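You operate a simulated robot arm through the tools that you are given. There is no shell and no other tool. Be economical: measure what you need, move in short steps, check, and stop when the job is done.

You run a simulated two-armed robot. Do the job below in one go: nothing can be reset, and whatever is moved stays where it is left.

Task
Put the two damaged trays in the red box and nest the good ones on lane 1's stack.
Fine: stand the green card on top of that stack. Set down upright: green card.

It is judged by the outcome, as a careful person would: the job done as asked, and still so three seconds after it is handed in. It fails if anything else is knocked over, pushed out of place, dropped, spilled or broken.

Robot
Two 7-joint arms with two-finger parallel grippers on one trunk, on a base that drives. Base frame: it is fixed to the floor where the robot stands at the start and does not move with it; the origin is under the middle of the robot, x ahead of it, y to its left, z up; the surface under the hand at the start is at about z = 550. Lengths are in mm, angles in rad, forces in N, time in s.
The left shoulder is at the start at [167, 174, 953], the right one opposite. With the tool pointing down near the work surface each hand reaches from about 100 to 780 mm from the robot's upright axis, wherever it stands, measured 20 degrees to its own side. Places, roughly: box red [500, -500, 600]; green card [-2500, 2250, 750]. Payload 3.6 kg a hand.
Tool frame (each hand has its own): the origin (TCP) lies between the finger pads and is the grasp point; the fingertips stand 30 mm ahead of it; z points along the fingers, y is the line along which they close. Largest opening 110 mm; finger width 20, thickness 10; the body of the gripper, 48 by 112 mm, starts 55 mm behind the TCP.
Orientation is that of the tool frame in the base frame, as [roll, pitch, yaw] about the fixed x, y, z axes, in that order (R = Rz(yaw) Ry(pitch) Rx(roll)). With the fingers straight down and closing along the base's y, the tool's x points along the base's -x, its y along +y and its z along -z.

Tools
- The arms move only by the tool move_arm. It takes "left_rows", "right_rows" or both (then of equal length, played together; a hand with none holds still); each is a list of rows, each an object (a shift or turn left out is 0, a gripper value left out holds the last) with "travel": the shift along the tool's x, y, z in mm, a list of three; "rotation": the turn, a rotation vector about the tool's x, y, z in rad, a list of three; "grip": the closure, from 0 (fully open) to 1 (shut). In form: [{"travel": [dx, dy, dz], "rotation": [wx, wy, wz], "grip": grip}, ...]. A call has 1 to 20 rows; each row is the pose to reach, as a shift and turn from the pose commanded when the call began, along the tool's axes at that moment. A row lasts 0.2 s, in which the tool goes at most 50 mm and 0.15 rad; a call with a longer step from one row to the next is refused whole, and so is a gripper value outside its range. A pose out of reach is approached as far as the arm can. The call stops where the force on the tool passes 40 N (or 10 N more than at its start, if that is more) or the arm is blocked; 0.2 s more then pass. The fingers move at their own pace (about 153 mm/s each) and stop on an object; they squeeze with about 45 N. The grip force told is the motor's: it shows also when the fingers shut on nothing. Time passes only in rows, and 0.2 s behind the last, so rows that repeat a pose let the fingers close. It gives the time, the measured TCP pose, the force on the tool (base axes), the opening and the grip force at its end, in the units of the frame above (readings bear some noise), with the torque about the TCP (base axes, N m) and any sound that the robot's microphone picked up.
- Cameras (640 x 400 px; columns grow to the right, rows downward): "scene" is now at [275.9, -14.2, 1098.5]; the picture's right is [-0.20, -0.98, 0.00], its down [-0.76, 0.16, -0.63] and it looks along [0.62, -0.13, -0.78] (base axes); focal length 214 px, centre (320, 200). "left" rides on the left gripper at [72, -17, -103] in its tool frame; the picture's right is [0.23, 0.97, 0.00], its down [-0.76, 0.18, -0.62] and it looks along [-0.61, 0.14, 0.78] (tool axes); focal length 222 px, centre (320, 200). "right" rides on the right gripper at [73, 17, -103] in its tool frame; the picture's right is [-0.23, 0.97, 0.00], its down [-0.76, -0.18, -0.62] and it looks along [-0.61, -0.14, 0.78] (tool axes); focal length 222 px, centre (320, 200). There is no depth. A picture from a camera that has moved, and an enlarged one, comes with that camera's place and axes in the base frame and with its lens.
- get_image(camera): a new picture of that camera. It takes no simulated time.
- move_column(by): slides the trunk up (or, below 0, down) by that many mm; the arms and the scene camera ride with it, the base frame stays. It gives what a move gives, with no picture.
- drive_base(legs): drives the robot by 1 to 6 legs, each [ahead, left, turn to the left] in mm, mm and rad, along the robot's own axes; the way and the turn of a leg run together, so that a leg with both is an arc; at most 1500 mm and 3.142 rad a leg. The arms and the cameras ride along, it lands a little off, and it stops where it bumps. It gives what a move gives.
- turn_head(pan, tilt): turns the head with the scene camera to pan (to the left, within 1.501 rad either way) and tilt (down, from -0.506 to 1.204), counted from straight ahead of the robot. It gives what a move gives.
- zoom(camera, box): a new picture of the part [left, top, right, bottom] of that camera's present view, enlarged. It takes no simulated time.
- job_done(): hands the job in; it is judged then, once.

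Go step by step. Nothing tells you exact positions but the pictures and the camera data: compare them with the known pose of the tool, close in by small moves and look again before you grip or let go. The budget is 120 turns and 108 pictures, counting those below and the enlarged ones. Unless the task says otherwise, let go and move clear before handing in, and close with one line.

The tools are called after "Emit:" by a JSON object that holds its "op" and its "data". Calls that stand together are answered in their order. move_arm: Moves the arms, as the interface text tells. Its arguments: {"type":"object","properties":{"left_rows":{"type":"array"},"right_rows":{"type":"array"}},"required":[]} The other tools are called the same way: move_column (by) slides the trunk up or down; drive_base (legs) drives the base; turn_head (pan, tilt) turns the head that bears the scene camera; get_image (camera) takes a picture; zoom (camera, box) takes an enlarged picture of a part of a camera's view; job_done () hands the job in.

At the start:

```text
time_s: 0.0
left_eef_pos: [496.7, 286.3, 810.4]
left_ee_rot: [-3.141, -0.001, -3.138]
left_contact_force: [0.1, 0.4, -0.3]
left_wrist_torque: [0.02, 0.0, 0.02]
left_grip_width: 110.1
left_grasp_force: 0.1
right_eef_pos: [484.5, -95.1, 831.6]
right_ee_rot: [3.14, -0.001, 3.14]
right_contact_force: [-0.9, 0.5, -0.5]
right_wrist_torque: [-0.01, -0.01, -0.02]
right_grip_width: 109.9
right_grasp_force: 0.1
trunk travel left (down, up): [-75.0, 688.0]
robot x, y, heading: [1.7, -1.0, -0.005]
head pan, tilt: [-0.206, 0.888]
```

scene: 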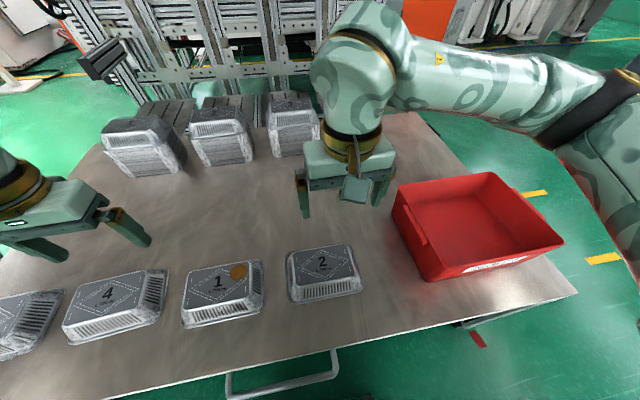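
right: 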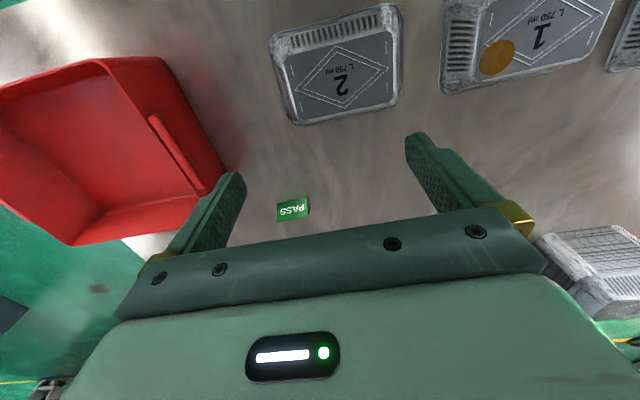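
left: 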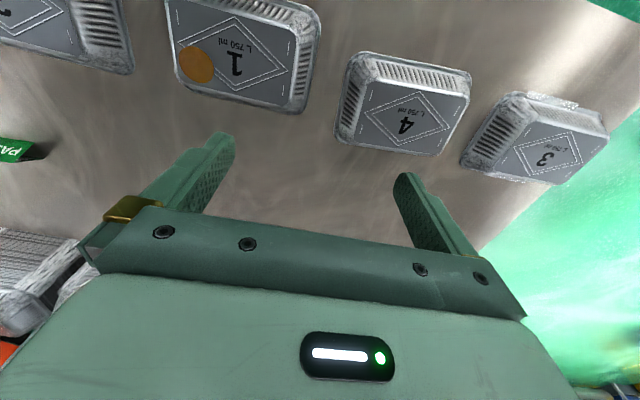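

I see four numbered trays near the front of the table, three stacks at the back, the red box on the right, and a small green PASS item on the table. I'll look closer before moving.

Emit:
{"op": "zoom", "data": {"camera": "scene", "box": [0, 220, 400, 400]}}

Emit:
{"op": "zoom", "data": {"camera": "scene", "box": [80, 40, 400, 240]}}

Emit:
{"op": "zoom", "data": {"camera": "right", "box": [220, 0, 640, 260]}}

Emit:
{"op": "zoom", "data": {"camera": "left", "box": [140, 0, 640, 240]}}

```text
1.60 times, centred on (200, 310) of scene
camera zoom: at [275.9, -14.2, 1098.5], right [-0.2, -0.98, 0.0], down [-0.76, 0.16, -0.63], along [0.62, -0.13, -0.78], focal length 343 px, centre (512, 24)
```

zoom: 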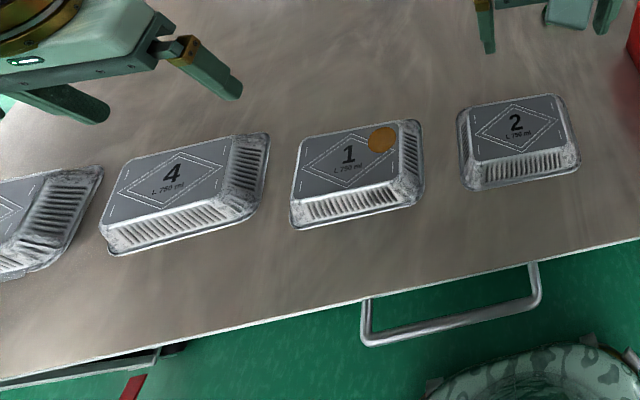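

```text
2.00 times, centred on (240, 140) of scene
camera zoom: at [275.9, -14.2, 1098.5], right [-0.2, -0.98, 0.0], down [-0.76, 0.16, -0.63], along [0.62, -0.13, -0.78], focal length 429 px, centre (480, 320)
```

zoom: 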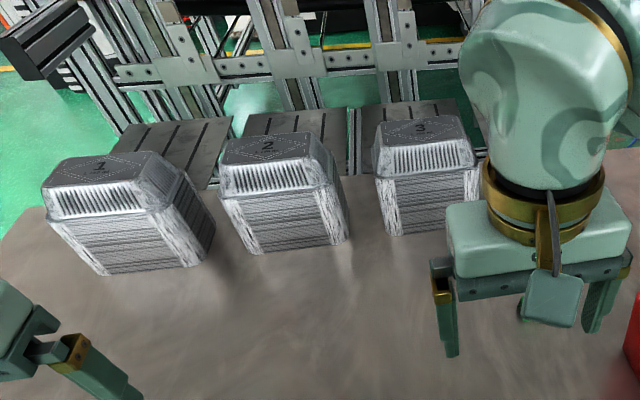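

```text
1.52 times, centred on (430, 130) of right
camera zoom: at [411.8, -79.4, 934.6], right [0.23, 0.97, 0.0], down [0.76, -0.18, 0.62], along [0.61, -0.14, -0.78], focal length 338 px, centre (152, 307)
```

zoom: 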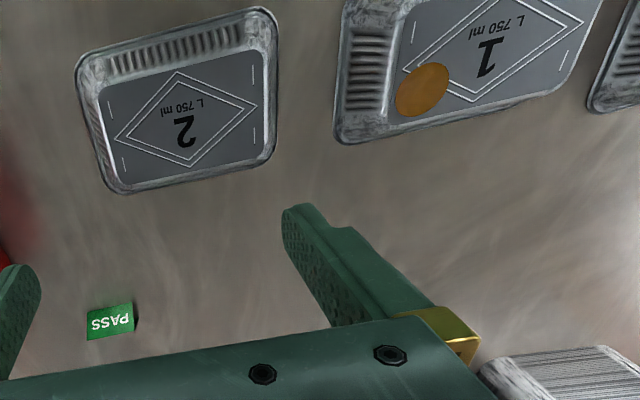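

```text
1.28 times, centred on (390, 120) of left
camera zoom: at [423.5, 270.4, 913.5], right [-0.23, 0.97, 0.0], down [0.76, 0.18, 0.62], along [0.61, 0.14, -0.78], focal length 284 px, centre (230, 302)
```

zoom: 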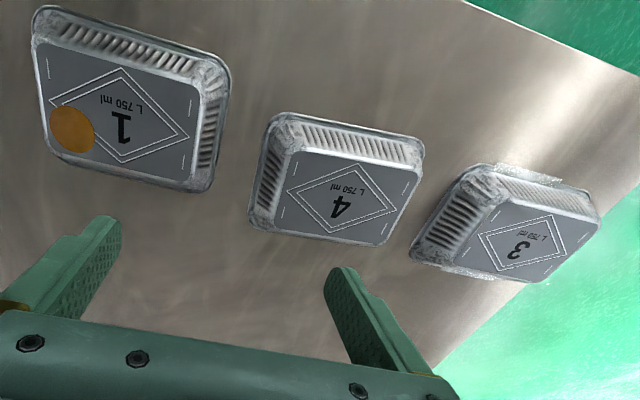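

Tray 1 has a brown stain and tray 3 a ragged rim, so those look like the damaged ones. I'll check further and look around for the green card, which is listed as being behind me to the left.

Emit:
{"op": "turn_head", "data": {"pan": 1.5, "tilt": 0.1}}

Emit:
{"op": "get_image", "data": {"camera": "scene"}}

Emit:
{"op": "zoom", "data": {"camera": "left", "box": [320, 30, 640, 230]}}

Emit:
{"op": "zoom", "data": {"camera": "right", "box": [240, 160, 340, 240]}}

```text
time_s: 1.7
left_eef_pos: [496.4, 287.2, 809.7]
left_ee_rot: [-3.141, 0.001, -3.14]
left_contact_force: [0.2, 0.1, -0.7]
left_wrist_torque: [0.01, -0.01, -0.04]
left_grip_width: 110.0
left_grasp_force: 0.0
right_eef_pos: [483.6, -95.8, 831.1]
right_ee_rot: [3.14, -0.003, 3.141]
right_contact_force: [-0.3, 0.2, 0.5]
right_wrist_torque: [0.01, -0.01, 0.03]
right_grip_width: 109.9
right_grasp_force: 0.1
trunk travel left (down, up): [-75.0, 688.0]
robot x, y, heading: [-0.4, 0.5, -0.005]
head pan, tilt: [1.499, 0.099]
```

```text
100 pictures are left
camera scene: at [208.1, 93.2, 1168.5], right [1.0, -0.07, 0.0], down [-0.01, -0.1, -0.99], along [0.07, 0.99, -0.1], focal length 214 px, centre (320, 200)
```

scene: 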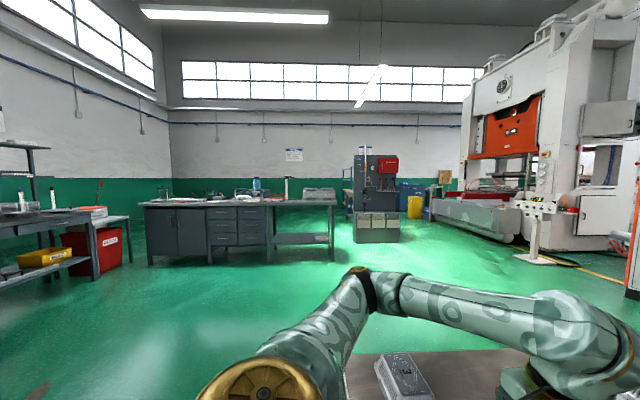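

```text
2.00 times, centred on (480, 130) of left
camera zoom: at [423.5, 270.5, 913.5], right [-0.23, 0.97, 0.0], down [0.76, 0.18, 0.62], along [0.61, 0.14, -0.78], focal length 444 px, centre (0, 340)
```

zoom: 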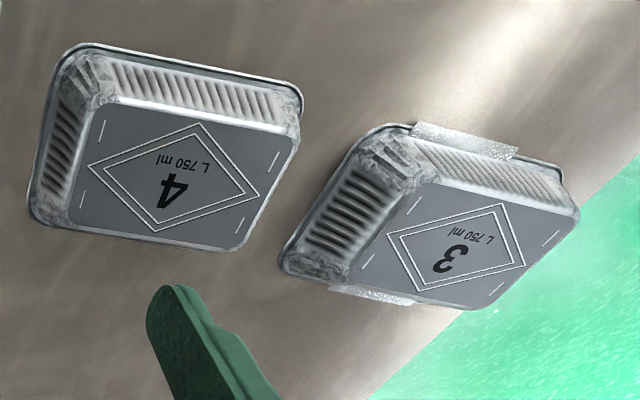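

```text
5.00 times, centred on (290, 200) of right
camera zoom: at [411.8, -79.4, 934.6], right [0.23, 0.97, 0.0], down [0.76, -0.18, 0.62], along [0.61, -0.14, -0.78], focal length 1111 px, centre (470, 200)
```

zoom: 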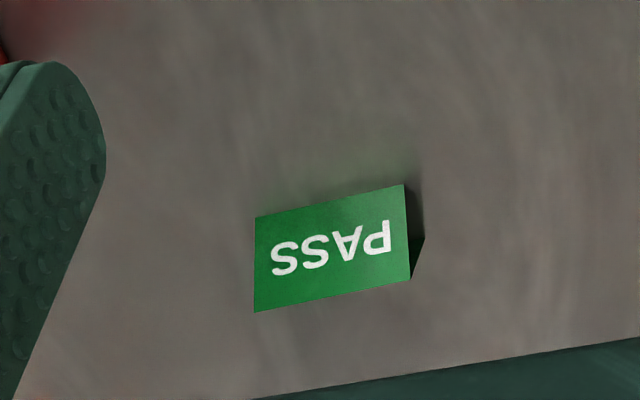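

Tray 3's rim is bent on two sides. Stack 1 is far back (about x=1000, y=500), so I'll have to reach it from the table's left end. First I'll move the arms aside and get clean views of the table.

Emit:
{"op": "move_arm", "data": {"left_rows": [{"travel": [30, 40, -30]}, {"travel": [60, 80, -60]}, {"travel": [90, 120, -60]}, {"travel": [120, 160, -60]}], "right_rows": [{"travel": [30, -40, -30]}, {"travel": [60, -80, -60]}, {"travel": [90, -120, -60]}, {"travel": [120, -160, -60]}]}}

Emit:
{"op": "turn_head", "data": {"pan": 0.3, "tilt": 0.75}}

Emit:
{"op": "get_image", "data": {"camera": "scene"}}

Emit:
{"op": "turn_head", "data": {"pan": -0.1, "tilt": 1.0}}

Emit:
{"op": "get_image", "data": {"camera": "scene"}}

```text
refused: row 1 steps farther than a row can; nothing moved
```

```text
time_s: 3.1
left_eef_pos: [495.7, 287.4, 809.0]
left_ee_rot: [-3.14, 0.002, -3.139]
left_contact_force: [0.3, -0.1, 0.3]
left_wrist_torque: [0.01, 0.01, 0.01]
left_grip_width: 110.1
left_grasp_force: 0.0
right_eef_pos: [484.1, -95.1, 831.7]
right_ee_rot: [3.14, -0.004, 3.141]
right_contact_force: [0.2, 0.8, -0.1]
right_wrist_torque: [-0.03, -0.01, -0.03]
right_grip_width: 110.0
right_grasp_force: 0.1
trunk travel left (down, up): [-75.0, 688.0]
robot x, y, heading: [0.8, -4.0, 0.0]
head pan, tilt: [0.3, 0.75]
```

```text
97 pictures are left
camera scene: at [280.5, 26.0, 1109.5], right [0.3, -0.96, 0.0], down [-0.65, -0.2, -0.73], along [0.7, 0.22, -0.68], focal length 214 px, centre (320, 200)
```

scene: 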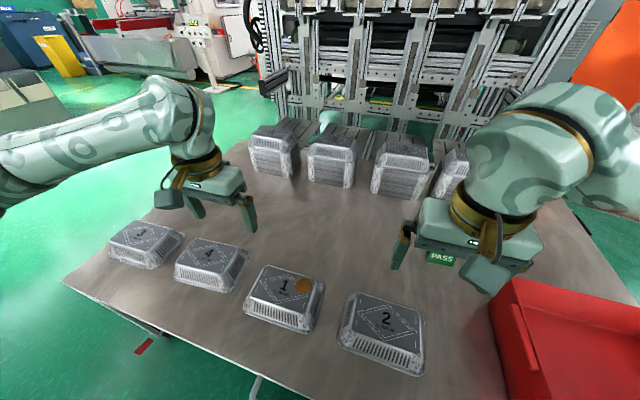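

```text
time_s: 4.0
left_eef_pos: [496.1, 286.9, 809.8]
left_ee_rot: [-3.141, -0.001, -3.14]
left_contact_force: [-0.3, 0.7, -0.2]
left_wrist_torque: [-0.01, 0.0, -0.01]
left_grip_width: 109.8
left_grasp_force: 0.0
right_eef_pos: [484.1, -95.4, 831.2]
right_ee_rot: [3.141, -0.002, 3.14]
right_contact_force: [0.6, -0.3, 0.5]
right_wrist_torque: [-0.01, 0.01, -0.01]
right_grip_width: 110.0
right_grasp_force: 0.1
trunk travel left (down, up): [-75.0, 688.0]
robot x, y, heading: [-4.7, 1.4, 0.001]
head pan, tilt: [-0.099, 1.0]
```

```text
96 pictures are left
camera scene: at [270.7, -5.5, 1090.3], right [-0.1, -1.0, 0.0], down [-0.84, 0.08, -0.54], along [0.54, -0.05, -0.84], focal length 214 px, centre (320, 200)
```

scene: 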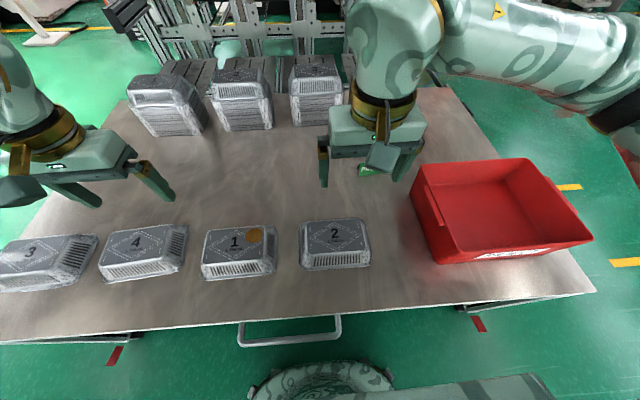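

There are four stacks; I need clear labels and tray geometry. I'm spreading the arms in legal steps now.

Emit:
{"op": "move_arm", "data": {"left_rows": [{"travel": [20, 30, -20]}, {"travel": [40, 60, -40]}, {"travel": [60, 90, -60]}, {"travel": [80, 120, -80]}, {"travel": [100, 150, -100]}], "right_rows": [{"travel": [20, -30, -20]}, {"travel": [40, -60, -40]}, {"travel": [60, -90, -60]}, {"travel": [80, -120, -80]}, {"travel": [100, -150, -100]}]}}

Emit:
{"op": "turn_head", "data": {"pan": 0.2, "tilt": 0.8}}

Emit:
{"op": "get_image", "data": {"camera": "scene"}}

Emit:
{"op": "zoom", "data": {"camera": "scene", "box": [200, 80, 480, 255]}}

Emit:
{"op": "zoom", "data": {"camera": "scene", "box": [80, 180, 440, 400]}}

```text
time_s: 5.2
left_eef_pos: [395.1, 436.5, 912.6]
left_ee_rot: [3.141, 0.0, -3.141]
left_contact_force: [0.0, 0.8, 0.3]
left_wrist_torque: [0.0, 0.04, 0.01]
left_grip_width: 109.9
left_grasp_force: 0.0
left hand out of reach, approached as far as the arm can: row 4
right_eef_pos: [382.3, -247.2, 932.7]
right_ee_rot: [3.14, -0.001, -3.141]
right_contact_force: [-0.6, -0.2, -0.2]
right_wrist_torque: [0.0, 0.0, 0.02]
right_grip_width: 109.9
right_grasp_force: 0.0
trunk travel left (down, up): [-75.0, 688.0]
robot x, y, heading: [1.2, 1.7, 0.002]
head pan, tilt: [-0.099, 1.0]
```

```text
time_s: 6.0
left_eef_pos: [396.1, 438.5, 909.8]
left_ee_rot: [3.141, 0.001, -3.141]
left_contact_force: [0.6, 0.1, 0.5]
left_wrist_torque: [0.01, 0.01, 0.0]
left_grip_width: 110.0
left_grasp_force: 0.0
right_eef_pos: [384.0, -245.4, 930.8]
right_ee_rot: [3.14, -0.001, 3.139]
right_contact_force: [0.2, 0.9, -0.9]
right_wrist_torque: [0.0, 0.04, 0.01]
right_grip_width: 110.0
right_grasp_force: 0.1
trunk travel left (down, up): [-75.0, 688.0]
robot x, y, heading: [-3.3, -1.1, -0.003]
head pan, tilt: [0.201, 0.799]
```

```text
95 pictures are left
camera scene: at [280.2, 17.4, 1105.4], right [0.2, -0.98, 0.0], down [-0.7, -0.14, -0.7], along [0.68, 0.14, -0.72], focal length 214 px, centre (320, 200)
```

scene: 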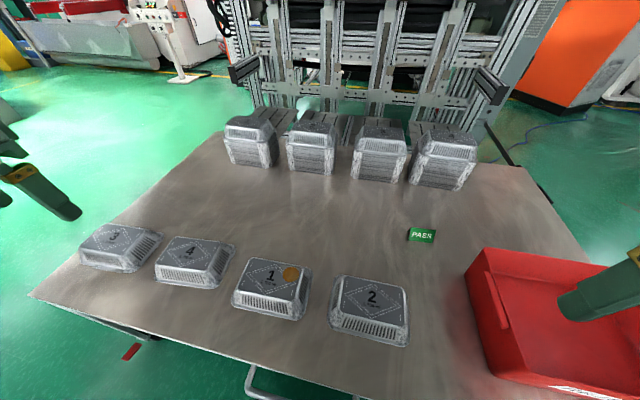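

```text
2.29 times, centred on (340, 168) of scene
camera zoom: at [280.2, 17.4, 1105.4], right [0.2, -0.98, 0.0], down [-0.7, -0.14, -0.7], along [0.68, 0.14, -0.72], focal length 490 px, centre (274, 274)
```

zoom: 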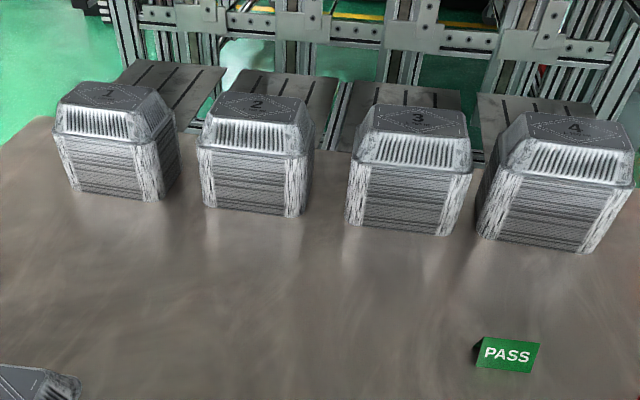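

```text
1.78 times, centred on (260, 290) of scene
camera zoom: at [280.2, 17.4, 1105.4], right [0.2, -0.98, 0.0], down [-0.7, -0.14, -0.7], along [0.68, 0.14, -0.72], focal length 381 px, centre (427, 40)
```

zoom: 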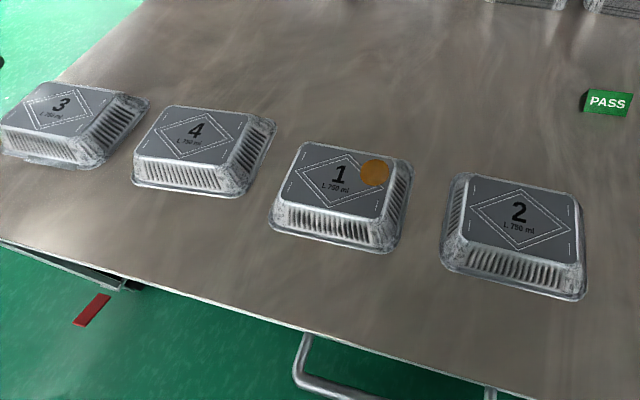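

Each stack is numbered 1–4, and lane 1 is the leftmost, around (1010, 455) with its top near z=710. I'll bring the right hand over stained tray 1 (about (475, 176)), turned to close across its short side.

Emit:
{"op": "move_arm", "data": {"right_rows": [{"travel": [-8, 35, 11], "rotation": [0, 0, -0.13]}, {"travel": [-15, 70, 22], "rotation": [0, 0, -0.26]}, {"travel": [-23, 105, 33], "rotation": [0, 0, -0.39]}, {"travel": [-30, 140, 44], "rotation": [0, 0, -0.52]}, {"travel": [-38, 175, 55], "rotation": [0, 0, -0.65]}, {"travel": [-45, 210, 66], "rotation": [0, 0, -0.785]}, {"travel": [-53, 245, 77], "rotation": [0, 0, -0.915]}, {"travel": [-60, 280, 88], "rotation": [0, 0, -1.045]}, {"travel": [-68, 315, 99], "rotation": [0, 0, -1.175]}, {"travel": [-75, 350, 110], "rotation": [0, 0, -1.305]}, {"travel": [-83, 385, 121], "rotation": [0, 0, -1.435]}, {"travel": [-91, 421, 131], "rotation": [0, 0, -1.57]}, {"travel": [-91, 421, 131], "rotation": [0, 0, -1.57]}]}}

Emit:
{"op": "get_image", "data": {"camera": "right"}}

Emit:
{"op": "get_image", "data": {"camera": "scene"}}

```text
time_s: 8.8
left_eef_pos: [397.0, 437.6, 909.5]
left_ee_rot: [3.141, -0.001, 3.141]
left_contact_force: [-0.3, -0.2, 0.2]
left_wrist_torque: [-0.03, 0.0, -0.01]
left_grip_width: 110.0
left_grasp_force: 0.1
right_eef_pos: [466.1, 50.0, 802.6]
right_ee_rot: [-3.077, 0.126, -1.896]
right_contact_force: [-0.4, 0.2, -0.3]
right_wrist_torque: [-0.01, -0.01, 0.0]
right_grip_width: 110.1
right_grasp_force: 0.1
right hand out of reach, approached as far as the arm can: row 9, 10, 11, 12, 13
trunk travel left (down, up): [-75.0, 688.0]
robot x, y, heading: [-2.9, -1.3, 0.001]
head pan, tilt: [0.201, 0.799]
```

```text
92 pictures are left
camera right: at [416.6, -24.0, 894.8], right [-0.85, 0.53, -0.03], down [0.35, 0.6, 0.72], along [0.4, 0.6, -0.69], focal length 222 px, centre (320, 200)
```

right: 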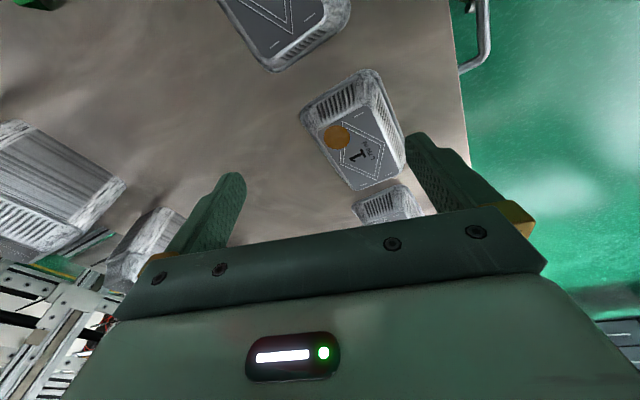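

```text
91 pictures are left
camera scene: at [280.4, 17.7, 1105.4], right [0.2, -0.98, 0.0], down [-0.7, -0.14, -0.7], along [0.68, 0.14, -0.72], focal length 214 px, centre (320, 200)
```

scene: 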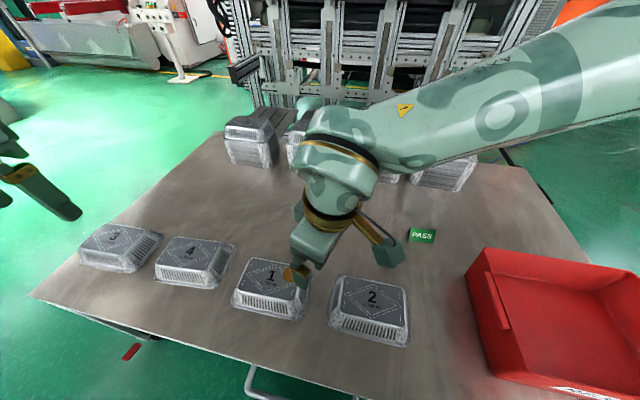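

The right hand can't get that far across, so I'll drive left about 300 mm with the hands clear above the table, then straighten the right hand.

Emit:
{"op": "drive_base", "data": {"legs": [[0, 300, 0]]}}

```text
time_s: 10.9
left_eef_pos: [394.7, 742.4, 909.3]
left_ee_rot: [-3.141, -0.001, -3.139]
left_contact_force: [-0.5, 0.4, -0.2]
left_wrist_torque: [-0.02, 0.0, 0.0]
left_grip_width: 110.1
left_grasp_force: 0.2
right_eef_pos: [465.3, 353.1, 803.0]
right_ee_rot: [-3.078, 0.127, -1.894]
right_contact_force: [-0.6, -0.3, 0.6]
right_wrist_torque: [0.0, -0.05, -0.02]
right_grip_width: 109.9
right_grasp_force: 0.0
trunk travel left (down, up): [-75.0, 688.0]
robot x, y, heading: [-1.1, 302.2, 0.007]
head pan, tilt: [0.201, 0.799]
```

Now move the right hand back toward tray 1 and see which pose the command counts from.

Emit:
{"op": "move_arm", "data": {"right_rows": [{"travel": [45, 0, 0]}, {"travel": [90, 0, 0]}, {"travel": [135, 0, 0]}, {"travel": [180, 0, 0]}, {"travel": [180, 0, 0]}]}}

```text
time_s: 12.1
left_eef_pos: [394.0, 742.4, 909.1]
left_ee_rot: [3.141, 0.0, -3.137]
left_contact_force: [-0.2, -0.1, 0.5]
left_wrist_torque: [0.02, -0.01, -0.01]
left_grip_width: 109.9
left_grasp_force: 0.1
right_eef_pos: [408.2, 182.3, 781.3]
right_ee_rot: [-3.078, 0.127, -1.892]
right_contact_force: [0.4, 0.1, -0.8]
right_wrist_torque: [0.0, -0.02, 0.01]
right_grip_width: 110.0
right_grasp_force: 0.0
trunk travel left (down, up): [-75.0, 688.0]
robot x, y, heading: [0.3, 301.2, 0.005]
head pan, tilt: [0.201, 0.799]
```

Commands count from the achieved pose. I'll straighten the hand to point down, close along x, and sit above tray 1.

Emit:
{"op": "move_arm", "data": {"right_rows": [{"travel": [-5, -22, -1], "rotation": [-0.028, 0.039, -0.108]}, {"travel": [-11, -44, -2], "rotation": [-0.056, 0.078, -0.217]}, {"travel": [-16, -66, -3], "rotation": [-0.084, 0.117, -0.325]}, {"travel": [-16, -66, -3], "rotation": [-0.084, 0.117, -0.325]}]}}

Emit:
{"op": "get_image", "data": {"camera": "right"}}

Emit:
{"op": "turn_head", "data": {"pan": -0.2, "tilt": 1.0}}

Emit:
{"op": "get_image", "data": {"camera": "scene"}}

```text
time_s: 13.1
left_eef_pos: [392.7, 744.3, 908.5]
left_ee_rot: [-3.137, 0.001, -3.138]
left_contact_force: [-0.8, 0.9, 0.0]
left_wrist_torque: [-0.08, -0.02, 0.01]
left_grip_width: 110.1
left_grasp_force: 0.2
right_eef_pos: [407.5, 229.9, 738.9]
right_ee_rot: [-3.104, 0.044, -1.648]
right_contact_force: [-0.3, 1.1, 0.3]
right_wrist_torque: [-0.06, -0.02, -0.01]
right_grip_width: 110.0
right_grasp_force: 0.0
right hand out of reach, approached as far as the arm can: row 1, 2, 3, 4
trunk travel left (down, up): [-75.0, 688.0]
robot x, y, heading: [-1.4, 302.0, 0.004]
head pan, tilt: [0.201, 0.799]
```

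```text
90 pictures are left
camera right: at [380.4, 154.1, 839.0], right [-0.95, 0.3, -0.03], down [0.21, 0.72, 0.66], along [0.22, 0.63, -0.75], focal length 222 px, centre (320, 200)
```

right: 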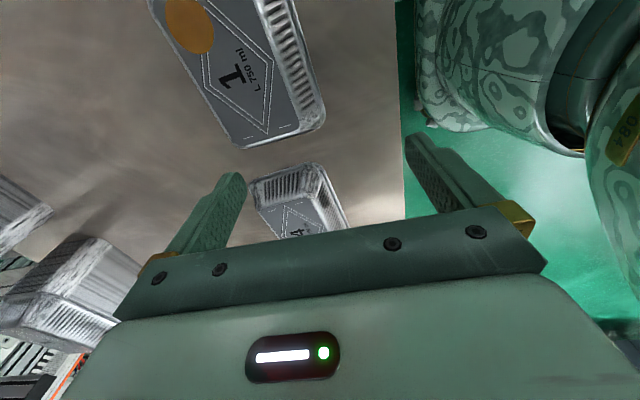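

```text
time_s: 13.9
left_eef_pos: [395.3, 740.7, 909.0]
left_ee_rot: [-3.141, 0.001, -3.139]
left_contact_force: [-0.1, -0.9, 1.0]
left_wrist_torque: [0.02, -0.02, 0.05]
left_grip_width: 109.9
left_grasp_force: 0.0
right_eef_pos: [408.2, 228.6, 739.4]
right_ee_rot: [-3.106, 0.047, -1.647]
right_contact_force: [-0.2, 0.3, -0.1]
right_wrist_torque: [-0.01, -0.02, 0.03]
right_grip_width: 110.1
right_grasp_force: 0.1
trunk travel left (down, up): [-75.0, 688.0]
robot x, y, heading: [2.0, 302.9, 0.005]
head pan, tilt: [-0.201, 1.0]
```

```text
89 pictures are left
camera scene: at [269.1, 290.8, 1090.4], right [-0.2, -0.98, 0.0], down [-0.83, 0.16, -0.54], along [0.53, -0.11, -0.84], focal length 214 px, centre (320, 200)
```

scene: 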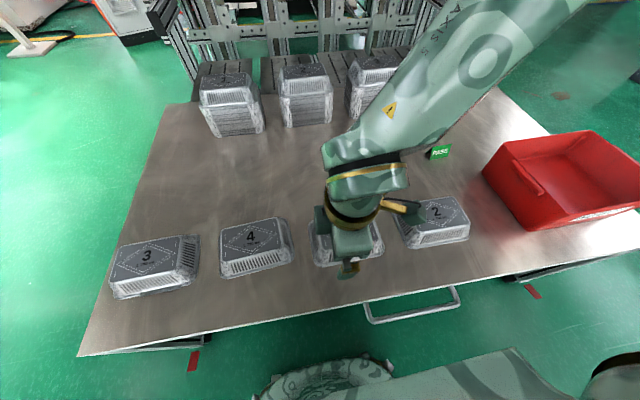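

This wrist turn is near a joint limit, so I'll try the opposite turn (tool x toward +y) with the hand lifted.

Emit:
{"op": "move_arm", "data": {"right_rows": [{"travel": [14, -10, -22], "rotation": [0, 0, 0.14]}, {"travel": [28, -20, -44], "rotation": [0, 0, 0.28]}, {"travel": [42, -30, -66], "rotation": [0, 0, 0.42]}, {"travel": [56, -40, -88], "rotation": [0, 0, 0.56]}, {"travel": [70, -51, -109], "rotation": [0, 0, 0.7]}, {"travel": [70, -51, -109], "rotation": [0, 0, 0.84]}, {"travel": [70, -51, -109], "rotation": [0, 0, 0.98]}, {"travel": [70, -51, -109], "rotation": [0, 0, 1.12]}, {"travel": [70, -51, -109], "rotation": [0, 0, 1.26]}, {"travel": [70, -51, -109], "rotation": [0, 0, 1.41]}, {"travel": [70, -51, -109], "rotation": [0.017, -0.033, 1.56]}, {"travel": [70, -51, -109], "rotation": [0, 0, 1.7]}, {"travel": [70, -51, -109], "rotation": [0, 0, 1.84]}, {"travel": [70, -51, -109], "rotation": [0, 0, 1.98]}, {"travel": [70, -51, -109], "rotation": [0, 0, 2.12]}, {"travel": [70, -51, -109], "rotation": [0, 0, 2.26]}, {"travel": [70, -51, -109], "rotation": [0, 0, 2.4]}, {"travel": [70, -51, -109], "rotation": [0, 0, 2.54]}, {"travel": [70, -51, -109], "rotation": [0, 0, 2.68]}, {"travel": [70, -51, -109], "rotation": [0, 0, 2.82]}]}}

```text
refused: row 11 steps farther than a row can; nothing moved
```

Emit:
{"op": "move_arm", "data": {"right_rows": [{"travel": [14, -10, -22], "rotation": [0, 0, 0.14]}, {"travel": [28, -20, -44], "rotation": [0, 0, 0.28]}, {"travel": [42, -30, -66], "rotation": [0, 0, 0.42]}, {"travel": [56, -40, -88], "rotation": [0, 0, 0.56]}, {"travel": [70, -51, -109], "rotation": [0, 0, 0.7]}, {"travel": [70, -51, -109], "rotation": [0, 0, 0.84]}, {"travel": [70, -51, -109], "rotation": [0, 0, 0.98]}, {"travel": [70, -51, -109], "rotation": [0, 0, 1.12]}, {"travel": [70, -51, -109], "rotation": [0, 0, 1.26]}, {"travel": [70, -51, -109], "rotation": [0, 0, 1.4]}, {"travel": [70, -51, -109], "rotation": [0, 0, 1.54]}, {"travel": [70, -51, -109], "rotation": [0, 0, 1.68]}, {"travel": [70, -51, -109], "rotation": [0, 0, 1.82]}, {"travel": [70, -51, -109], "rotation": [0, 0, 1.96]}, {"travel": [70, -51, -109], "rotation": [0, 0, 2.1]}, {"travel": [70, -51, -109], "rotation": [0, 0, 2.24]}, {"travel": [70, -51, -109], "rotation": [0, 0, 2.38]}, {"travel": [70, -51, -109], "rotation": [0, 0, 2.52]}, {"travel": [70, -51, -109], "rotation": [0, 0, 2.66]}, {"travel": [70, -51, -109], "rotation": [0, 0, 2.8]}]}}

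```text
time_s: 18.1
left_eef_pos: [394.0, 741.2, 909.7]
left_ee_rot: [-3.14, 0.001, -3.139]
left_contact_force: [-0.1, 0.1, -0.3]
left_wrist_torque: [0.02, 0.01, 0.0]
left_grip_width: 109.7
left_grasp_force: 0.0
right_eef_pos: [450.3, 147.6, 847.0]
right_ee_rot: [3.094, -0.034, 1.835]
right_contact_force: [0.6, 0.5, -0.1]
right_wrist_torque: [-0.03, -0.02, -0.01]
right_grip_width: 110.1
right_grasp_force: 0.0
trunk travel left (down, up): [-75.0, 688.0]
robot x, y, heading: [1.3, 304.5, -0.001]
head pan, tilt: [-0.201, 1.0]
```

That orientation works. I'll square up, lower above tray 1 and look.

Emit:
{"op": "move_arm", "data": {"right_rows": [{"travel": [6, 9, 35], "rotation": [0.0145, -0.013, 0.088]}, {"travel": [11, 18, 70], "rotation": [0.029, -0.027, 0.175]}, {"travel": [17, 26, 104], "rotation": [0.0435, -0.04, 0.263]}, {"travel": [17, 26, 104], "rotation": [0.0435, -0.04, 0.263]}]}}

Emit:
{"op": "get_image", "data": {"camera": "right"}}

Emit:
{"op": "zoom", "data": {"camera": "scene", "box": [220, 180, 480, 340]}}

```text
time_s: 19.1
left_eef_pos: [394.4, 741.8, 908.7]
left_ee_rot: [-3.141, 0.001, -3.138]
left_contact_force: [-0.5, 0.2, -0.2]
left_wrist_torque: [0.02, 0.0, 0.0]
left_grip_width: 109.9
left_grasp_force: 0.1
right_eef_pos: [474.4, 175.9, 743.9]
right_ee_rot: [3.141, 0.001, 1.571]
right_contact_force: [-0.6, -0.3, -0.6]
right_wrist_torque: [-0.01, 0.02, -0.02]
right_grip_width: 109.9
right_grasp_force: 0.0
trunk travel left (down, up): [-75.0, 688.0]
robot x, y, heading: [-1.7, 302.8, 0.005]
head pan, tilt: [-0.201, 1.0]
```

```text
88 pictures are left
camera right: at [490.3, 247.7, 847.6], right [0.97, -0.23, 0.0], down [-0.18, -0.76, 0.62], along [-0.14, -0.61, -0.78], focal length 222 px, centre (320, 200)
```

right: 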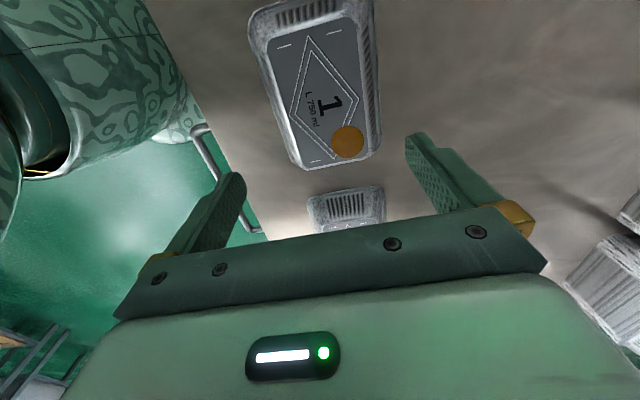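

```text
2.46 times, centred on (350, 260) of scene
camera zoom: at [269.0, 290.6, 1090.4], right [-0.2, -0.98, 0.0], down [-0.83, 0.17, -0.54], along [0.53, -0.11, -0.84], focal length 528 px, centre (246, 52)
```

zoom: 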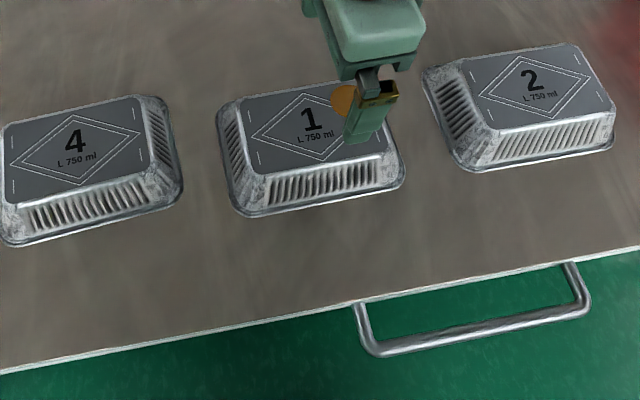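

Tray 1 measures about 118×178 mm at the rim, 33 mm tall, centred at (478, 174) with about zero yaw and sloping sides. I'll lower with open fingers just over it and check the clearance.

Emit:
{"op": "move_arm", "data": {"right_rows": [{"travel": [-1, 2, 45]}, {"travel": [-1, 4, 90]}, {"travel": [-1, 4, 130]}, {"travel": [-1, 4, 130]}]}}

Emit:
{"op": "zoom", "data": {"camera": "scene", "box": [260, 190, 440, 310]}}

Emit:
{"op": "get_image", "data": {"camera": "right"}}

```text
time_s: 20.1
left_eef_pos: [393.4, 741.8, 910.2]
left_ee_rot: [3.14, 0.0, -3.138]
left_contact_force: [-0.7, -0.5, 0.1]
left_wrist_torque: [0.02, -0.02, 0.0]
left_grip_width: 110.2
left_grasp_force: 0.1
right_eef_pos: [478.3, 175.3, 615.6]
right_ee_rot: [3.141, 0.0, 1.572]
right_contact_force: [-0.1, -0.2, 0.4]
right_wrist_torque: [0.04, 0.0, -0.04]
right_grip_width: 110.0
right_grasp_force: 0.0
trunk travel left (down, up): [-75.0, 688.0]
robot x, y, heading: [1.7, 302.9, 0.004]
head pan, tilt: [-0.201, 1.0]
```

```text
3.33 times, centred on (350, 250) of scene
camera zoom: at [269.1, 290.6, 1090.4], right [-0.2, -0.98, 0.0], down [-0.83, 0.17, -0.54], along [0.53, -0.11, -0.84], focal length 715 px, centre (220, 33)
```

zoom: 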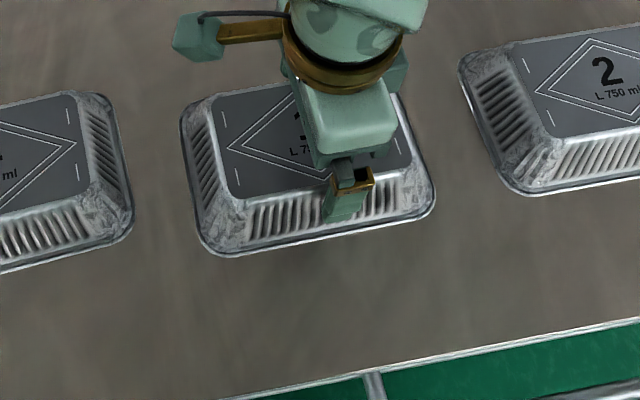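

```text
85 pictures are left
camera right: at [494.7, 246.8, 717.9], right [0.97, -0.22, 0.0], down [-0.18, -0.76, 0.62], along [-0.14, -0.61, -0.78], focal length 222 px, centre (320, 200)
```

right: 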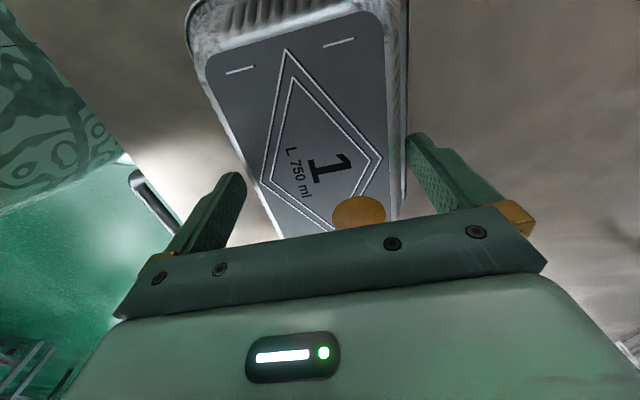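

The hand is well centred across the tray; a 4 mm shift along its length, then lower so the fingertips are just above the rim and close.

Emit:
{"op": "move_arm", "data": {"right_rows": [{"travel": [4, 0, 12]}, {"travel": [4, 0, 23]}, {"travel": [4, 0, 23], "grip": 0.3}, {"travel": [4, 0, 23], "grip": 0.6}, {"travel": [4, 0, 23], "grip": 1.0}, {"travel": [4, 0, 23], "grip": 1.0}, {"travel": [4, 0, 23], "grip": 1.0}]}}

Emit:
{"op": "zoom", "data": {"camera": "scene", "box": [260, 190, 440, 310]}}

```text
time_s: 20.9
left_eef_pos: [392.2, 741.7, 910.5]
left_ee_rot: [3.141, 0.004, -3.139]
left_contact_force: [0.5, 0.3, 0.0]
left_wrist_torque: [0.0, -0.01, -0.01]
left_grip_width: 109.9
left_grasp_force: 0.1
right_eef_pos: [478.6, 179.7, 597.0]
right_ee_rot: [3.135, -0.003, 1.574]
right_contact_force: [-6.4, -4.1, 26.7]
right_wrist_torque: [-0.58, 0.01, -0.11]
right_grip_width: 108.8
right_grasp_force: 45.0
trunk travel left (down, up): [-75.0, 688.0]
robot x, y, heading: [-0.7, 299.3, 0.002]
head pan, tilt: [-0.201, 1.0]
stopped in row 3 (right hand): the force on the tool passed its limit at 43 N (the readings are from after the stop); the commanded pose is now the measured one
```

```text
3.33 times, centred on (350, 250) of scene
camera zoom: at [266.6, 290.5, 1091.2], right [-0.2, -0.98, 0.0], down [-0.82, 0.17, -0.54], along [0.53, -0.11, -0.84], focal length 715 px, centre (220, 33)
```

zoom: 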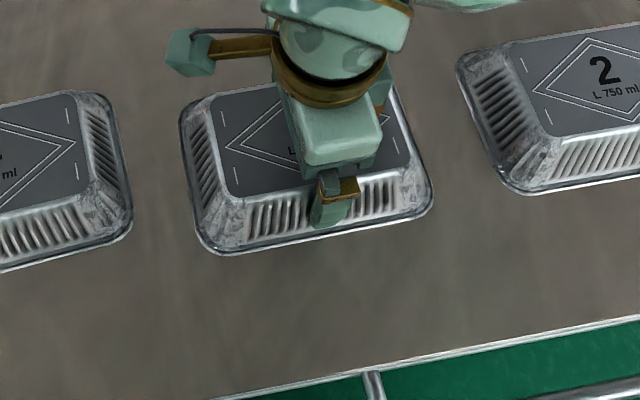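

The fingers touched the flared wall at a width of about 109 mm, so the wall is steeper than I thought. I'll open, rise 8 mm, and close there.

Emit:
{"op": "move_arm", "data": {"right_rows": [{"travel": [0, 0, -4], "grip": 0}, {"travel": [0, 0, -8], "grip": 0}, {"travel": [0, 0, -8], "grip": 0.5}, {"travel": [0, 0, -8], "grip": 1.0}, {"travel": [0, 0, -8], "grip": 1.0}, {"travel": [0, 0, -8], "grip": 1.0}]}}

Emit:
{"op": "zoom", "data": {"camera": "scene", "box": [260, 190, 440, 310]}}

```text
time_s: 22.3
left_eef_pos: [393.9, 741.7, 910.7]
left_ee_rot: [-3.14, 0.0, -3.138]
left_contact_force: [0.4, -1.0, 0.4]
left_wrist_torque: [0.01, -0.01, 0.03]
left_grip_width: 110.1
left_grasp_force: 0.0
right_eef_pos: [478.6, 180.0, 601.4]
right_ee_rot: [3.136, -0.004, 1.573]
right_contact_force: [-0.6, -0.5, -0.5]
right_wrist_torque: [0.0, -0.02, 0.01]
right_grip_width: 108.9
right_grasp_force: 45.0
trunk travel left (down, up): [-75.0, 688.0]
robot x, y, heading: [-3.4, 296.9, -0.001]
head pan, tilt: [-0.201, 1.0]
```

```text
3.33 times, centred on (350, 250) of scene
camera zoom: at [269.0, 290.4, 1090.3], right [-0.2, -0.98, 0.0], down [-0.83, 0.17, -0.54], along [0.53, -0.11, -0.84], focal length 715 px, centre (220, 33)
```

zoom: 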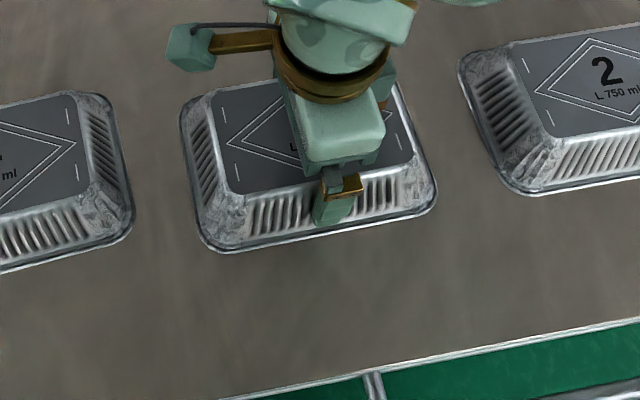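

It grips at 109 mm wide with the full 45 N. I'll lift slowly and check.

Emit:
{"op": "move_arm", "data": {"right_rows": [{"travel": [0, 0, -15]}, {"travel": [0, 0, -35]}, {"travel": [0, 0, -60]}, {"travel": [0, 0, -60]}]}}

Emit:
{"op": "zoom", "data": {"camera": "scene", "box": [240, 170, 440, 310]}}

Emit:
{"op": "get_image", "data": {"camera": "right"}}

```text
time_s: 23.3
left_eef_pos: [395.5, 740.9, 910.5]
left_ee_rot: [-3.141, 0.0, -3.138]
left_contact_force: [-0.8, -0.1, 0.9]
left_wrist_torque: [-0.02, -0.01, 0.02]
left_grip_width: 110.0
left_grasp_force: 0.0
right_eef_pos: [480.1, 180.4, 662.2]
right_ee_rot: [3.135, -0.004, 1.572]
right_contact_force: [-0.5, -0.4, -0.9]
right_wrist_torque: [0.03, 0.0, -0.05]
right_grip_width: 108.6
right_grasp_force: 45.0
trunk travel left (down, up): [-75.0, 688.0]
robot x, y, heading: [-5.9, 303.1, 0.001]
head pan, tilt: [-0.201, 1.0]
```

```text
2.86 times, centred on (340, 240) of scene
camera zoom: at [269.1, 290.5, 1090.3], right [-0.2, -0.98, 0.0], down [-0.83, 0.17, -0.54], along [0.53, -0.11, -0.84], focal length 613 px, centre (263, 86)
```

zoom: 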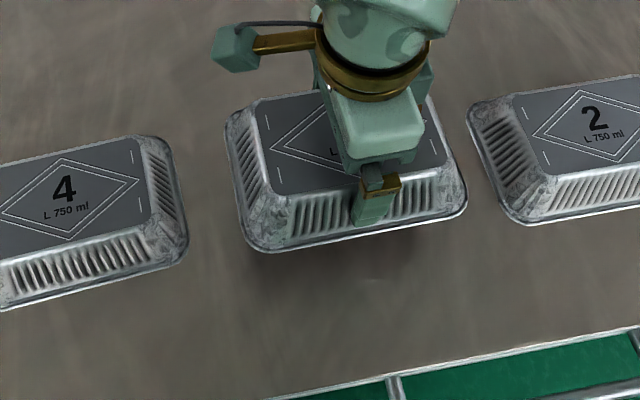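

```text
81 pictures are left
camera right: at [495.7, 250.8, 766.0], right [0.97, -0.22, 0.0], down [-0.18, -0.76, 0.62], along [-0.14, -0.6, -0.78], focal length 222 px, centre (320, 200)
```

right: 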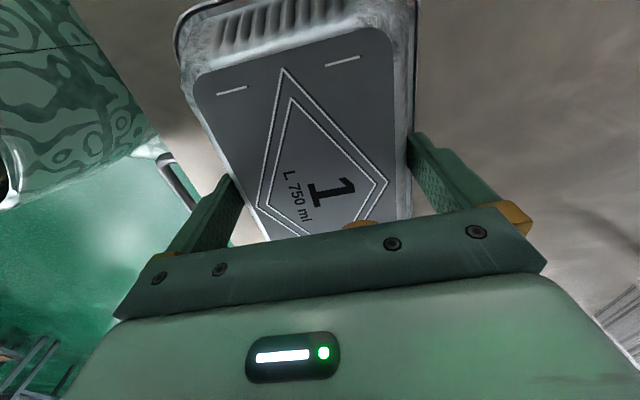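

Tray 1 is held securely. I'll raise it, then drive right toward the red box, with the head following.

Emit:
{"op": "move_arm", "data": {"right_rows": [{"travel": [0, 0, -45]}, {"travel": [0, 0, -90]}, {"travel": [0, 0, -135]}, {"travel": [0, 0, -135]}]}}

Emit:
{"op": "drive_base", "data": {"legs": [[0, -480, 0]]}}

Emit:
{"op": "turn_head", "data": {"pan": -0.6, "tilt": 0.95}}

Emit:
{"op": "get_image", "data": {"camera": "scene"}}

```text
time_s: 24.3
left_eef_pos: [394.1, 741.9, 908.9]
left_ee_rot: [-3.14, 0.0, -3.138]
left_contact_force: [-0.5, -0.1, 0.6]
left_wrist_torque: [-0.03, 0.03, 0.04]
left_grip_width: 110.0
left_grasp_force: 0.0
right_eef_pos: [479.2, 179.1, 797.2]
right_ee_rot: [3.138, -0.005, 1.573]
right_contact_force: [1.0, -0.4, 0.3]
right_wrist_torque: [0.0, -0.01, -0.02]
right_grip_width: 108.2
right_grasp_force: 45.0
trunk travel left (down, up): [-75.0, 688.0]
robot x, y, heading: [-0.8, 305.2, 0.0]
head pan, tilt: [-0.201, 1.0]
```

```text
time_s: 27.2
left_eef_pos: [394.4, 265.7, 910.1]
left_ee_rot: [-3.14, 0.0, -3.136]
left_contact_force: [0.6, -0.1, 0.6]
left_wrist_torque: [0.0, 0.01, 0.01]
left_grip_width: 110.3
left_grasp_force: 0.1
right_eef_pos: [481.0, -296.0, 797.2]
right_ee_rot: [3.137, -0.003, 1.577]
right_contact_force: [-0.7, 0.3, 0.1]
right_wrist_torque: [0.02, 0.0, 0.02]
right_grip_width: 107.9
right_grasp_force: 44.9
trunk travel left (down, up): [-75.0, 688.0]
robot x, y, heading: [0.1, -170.2, 0.004]
head pan, tilt: [-0.201, 1.0]
```

```text
time_s: 28.0
left_eef_pos: [394.6, 266.8, 909.0]
left_ee_rot: [-3.14, -0.001, -3.135]
left_contact_force: [-0.4, 0.3, -0.5]
left_wrist_torque: [0.0, -0.02, 0.02]
left_grip_width: 110.0
left_grasp_force: 0.0
right_eef_pos: [481.5, -296.2, 796.5]
right_ee_rot: [3.137, -0.003, 1.576]
right_contact_force: [-0.3, -0.6, -0.4]
right_wrist_torque: [-0.03, 0.0, -0.01]
right_grip_width: 107.5
right_grasp_force: 45.1
trunk travel left (down, up): [-75.0, 688.0]
robot x, y, heading: [-3.1, -176.2, 0.005]
head pan, tilt: [-0.6, 0.949]
```

```text
80 pictures are left
camera scene: at [263.1, -212.7, 1093.9], right [-0.56, -0.83, 0.0], down [-0.67, 0.45, -0.58], along [0.48, -0.33, -0.81], focal length 214 px, centre (320, 200)
```

scene: 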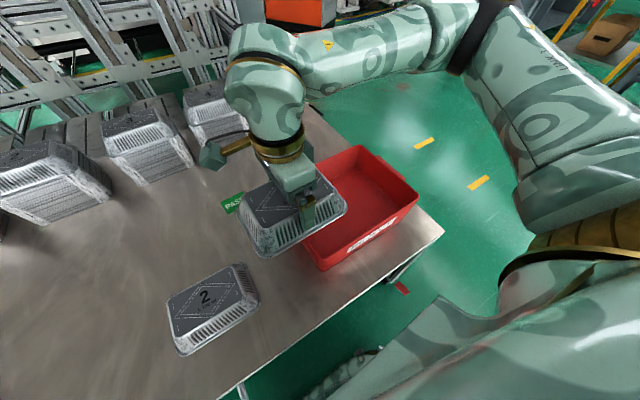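

Tray 1 is next to the red box. I'll zoom in to measure the box before going over it.

Emit:
{"op": "zoom", "data": {"camera": "scene", "box": [220, 120, 460, 290]}}

```text
2.35 times, centred on (340, 205) of scene
camera zoom: at [263.1, -212.7, 1093.9], right [-0.56, -0.83, 0.0], down [-0.67, 0.45, -0.58], along [0.48, -0.33, -0.81], focal length 505 px, centre (273, 188)
```

zoom: 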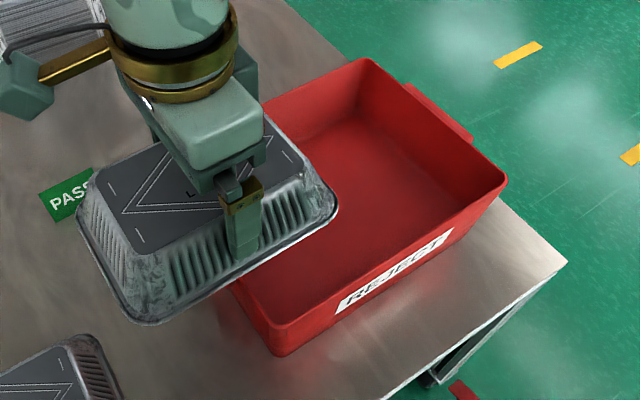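

The box rim spans roughly x 388–622, y −605 to −308, z≈657, so its centre is about (505, −457). I'll drive the tray over it and adjust forward.

Emit:
{"op": "drive_base", "data": {"legs": [[0, -160, 0]]}}

Emit:
{"op": "move_arm", "data": {"right_rows": [{"travel": [0, 12, 20]}, {"travel": [0, 24, 40]}, {"travel": [0, 24, 40]}]}}

Emit:
{"op": "zoom", "data": {"camera": "scene", "box": [200, 100, 480, 300]}}

Emit:
{"op": "get_image", "data": {"camera": "right"}}

```text
time_s: 29.4
left_eef_pos: [396.2, 106.0, 908.7]
left_ee_rot: [-3.141, 0.0, -3.136]
left_contact_force: [1.7, -0.5, 0.2]
left_wrist_torque: [0.01, -0.01, -0.01]
left_grip_width: 109.9
left_grasp_force: 0.1
right_eef_pos: [481.6, -455.2, 796.2]
right_ee_rot: [3.137, -0.003, 1.576]
right_contact_force: [-0.3, 0.0, -0.2]
right_wrist_torque: [0.01, 0.0, 0.02]
right_grip_width: 107.1
right_grasp_force: 44.5
trunk travel left (down, up): [-75.0, 688.0]
robot x, y, heading: [3.0, -331.0, 0.004]
head pan, tilt: [-0.6, 0.949]
```

```text
time_s: 30.2
left_eef_pos: [396.2, 106.0, 909.7]
left_ee_rot: [3.141, -0.001, -3.138]
left_contact_force: [0.4, 0.8, -0.4]
left_wrist_torque: [-0.01, 0.02, 0.02]
left_grip_width: 110.3
left_grasp_force: 0.0
right_eef_pos: [505.2, -453.8, 757.8]
right_ee_rot: [3.137, -0.003, 1.578]
right_contact_force: [-0.2, 0.9, 0.2]
right_wrist_torque: [0.02, 0.0, 0.04]
right_grip_width: 107.0
right_grasp_force: 44.9
trunk travel left (down, up): [-75.0, 688.0]
robot x, y, heading: [4.0, -333.4, 0.006]
head pan, tilt: [-0.6, 0.949]
```

```text
2.00 times, centred on (340, 200) of scene
camera zoom: at [263.9, -371.9, 1094.0], right [-0.56, -0.83, 0.0], down [-0.67, 0.46, -0.58], along [0.48, -0.33, -0.81], focal length 429 px, centre (280, 200)
```

zoom: 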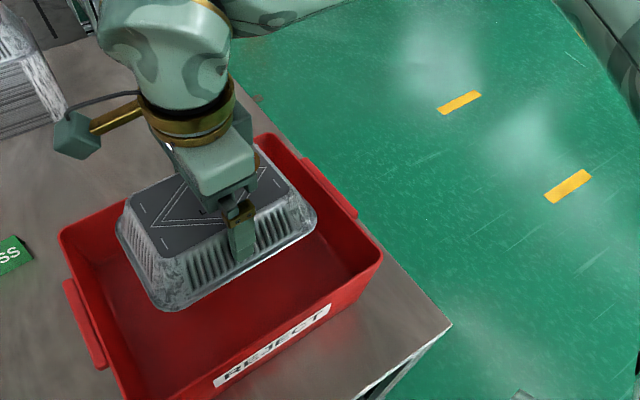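

```text
77 pictures are left
camera right: at [522.0, -383.0, 860.7], right [0.97, -0.22, 0.0], down [-0.18, -0.76, 0.62], along [-0.14, -0.61, -0.78], focal length 222 px, centre (320, 200)
```

right: 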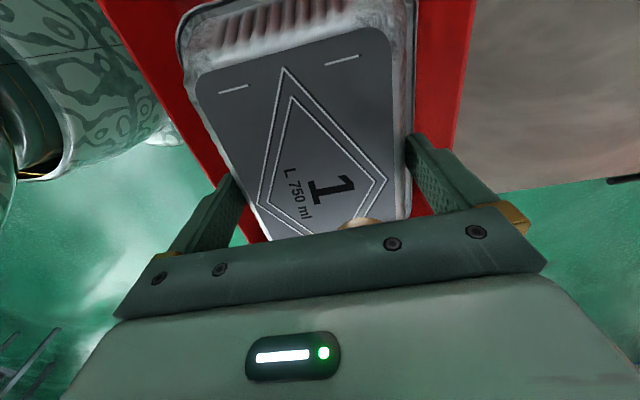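

The tray sits centred over the box. Lowering it to the floor of the box now.

Emit:
{"op": "move_arm", "data": {"right_rows": [{"travel": [0, 2, 45]}, {"travel": [0, 3, 90]}, {"travel": [0, 3, 125]}, {"travel": [0, 3, 138]}, {"travel": [0, 3, 144]}, {"travel": [0, 3, 149]}]}}

Emit:
{"op": "zoom", "data": {"camera": "scene", "box": [200, 120, 480, 320]}}

```text
time_s: 31.1
left_eef_pos: [395.8, 105.1, 910.7]
left_ee_rot: [-3.141, 0.002, -3.136]
left_contact_force: [0.1, 0.2, -1.3]
left_wrist_torque: [0.01, 0.07, 0.03]
left_grip_width: 110.0
left_grasp_force: 0.0
right_eef_pos: [509.9, -453.4, 634.2]
right_ee_rot: [3.135, -0.005, 1.572]
right_contact_force: [-6.9, -2.1, 16.2]
right_wrist_torque: [-0.37, -0.16, -0.13]
right_grip_width: 107.1
right_grasp_force: 45.3
trunk travel left (down, up): [-75.0, 688.0]
robot x, y, heading: [7.9, -335.3, 0.004]
head pan, tilt: [-0.6, 0.949]
stopped in row 4 (right hand): the force on the tool passed its limit at 50 N (the readings are from after the stop); the commanded pose is now the measured one
```

```text
2.00 times, centred on (340, 220) of scene
camera zoom: at [262.9, -372.1, 1094.5], right [-0.56, -0.83, 0.0], down [-0.67, 0.46, -0.58], along [0.48, -0.33, -0.81], focal length 429 px, centre (280, 160)
```

zoom: 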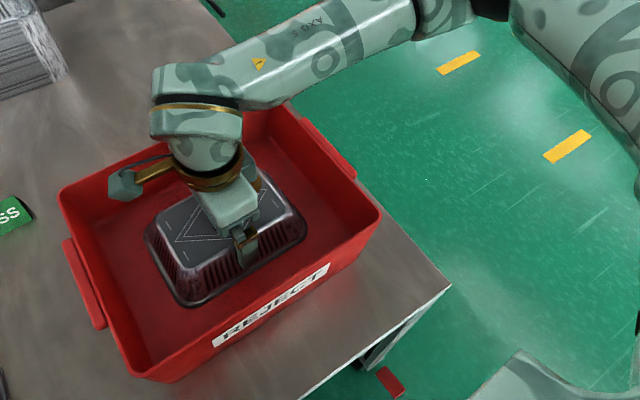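

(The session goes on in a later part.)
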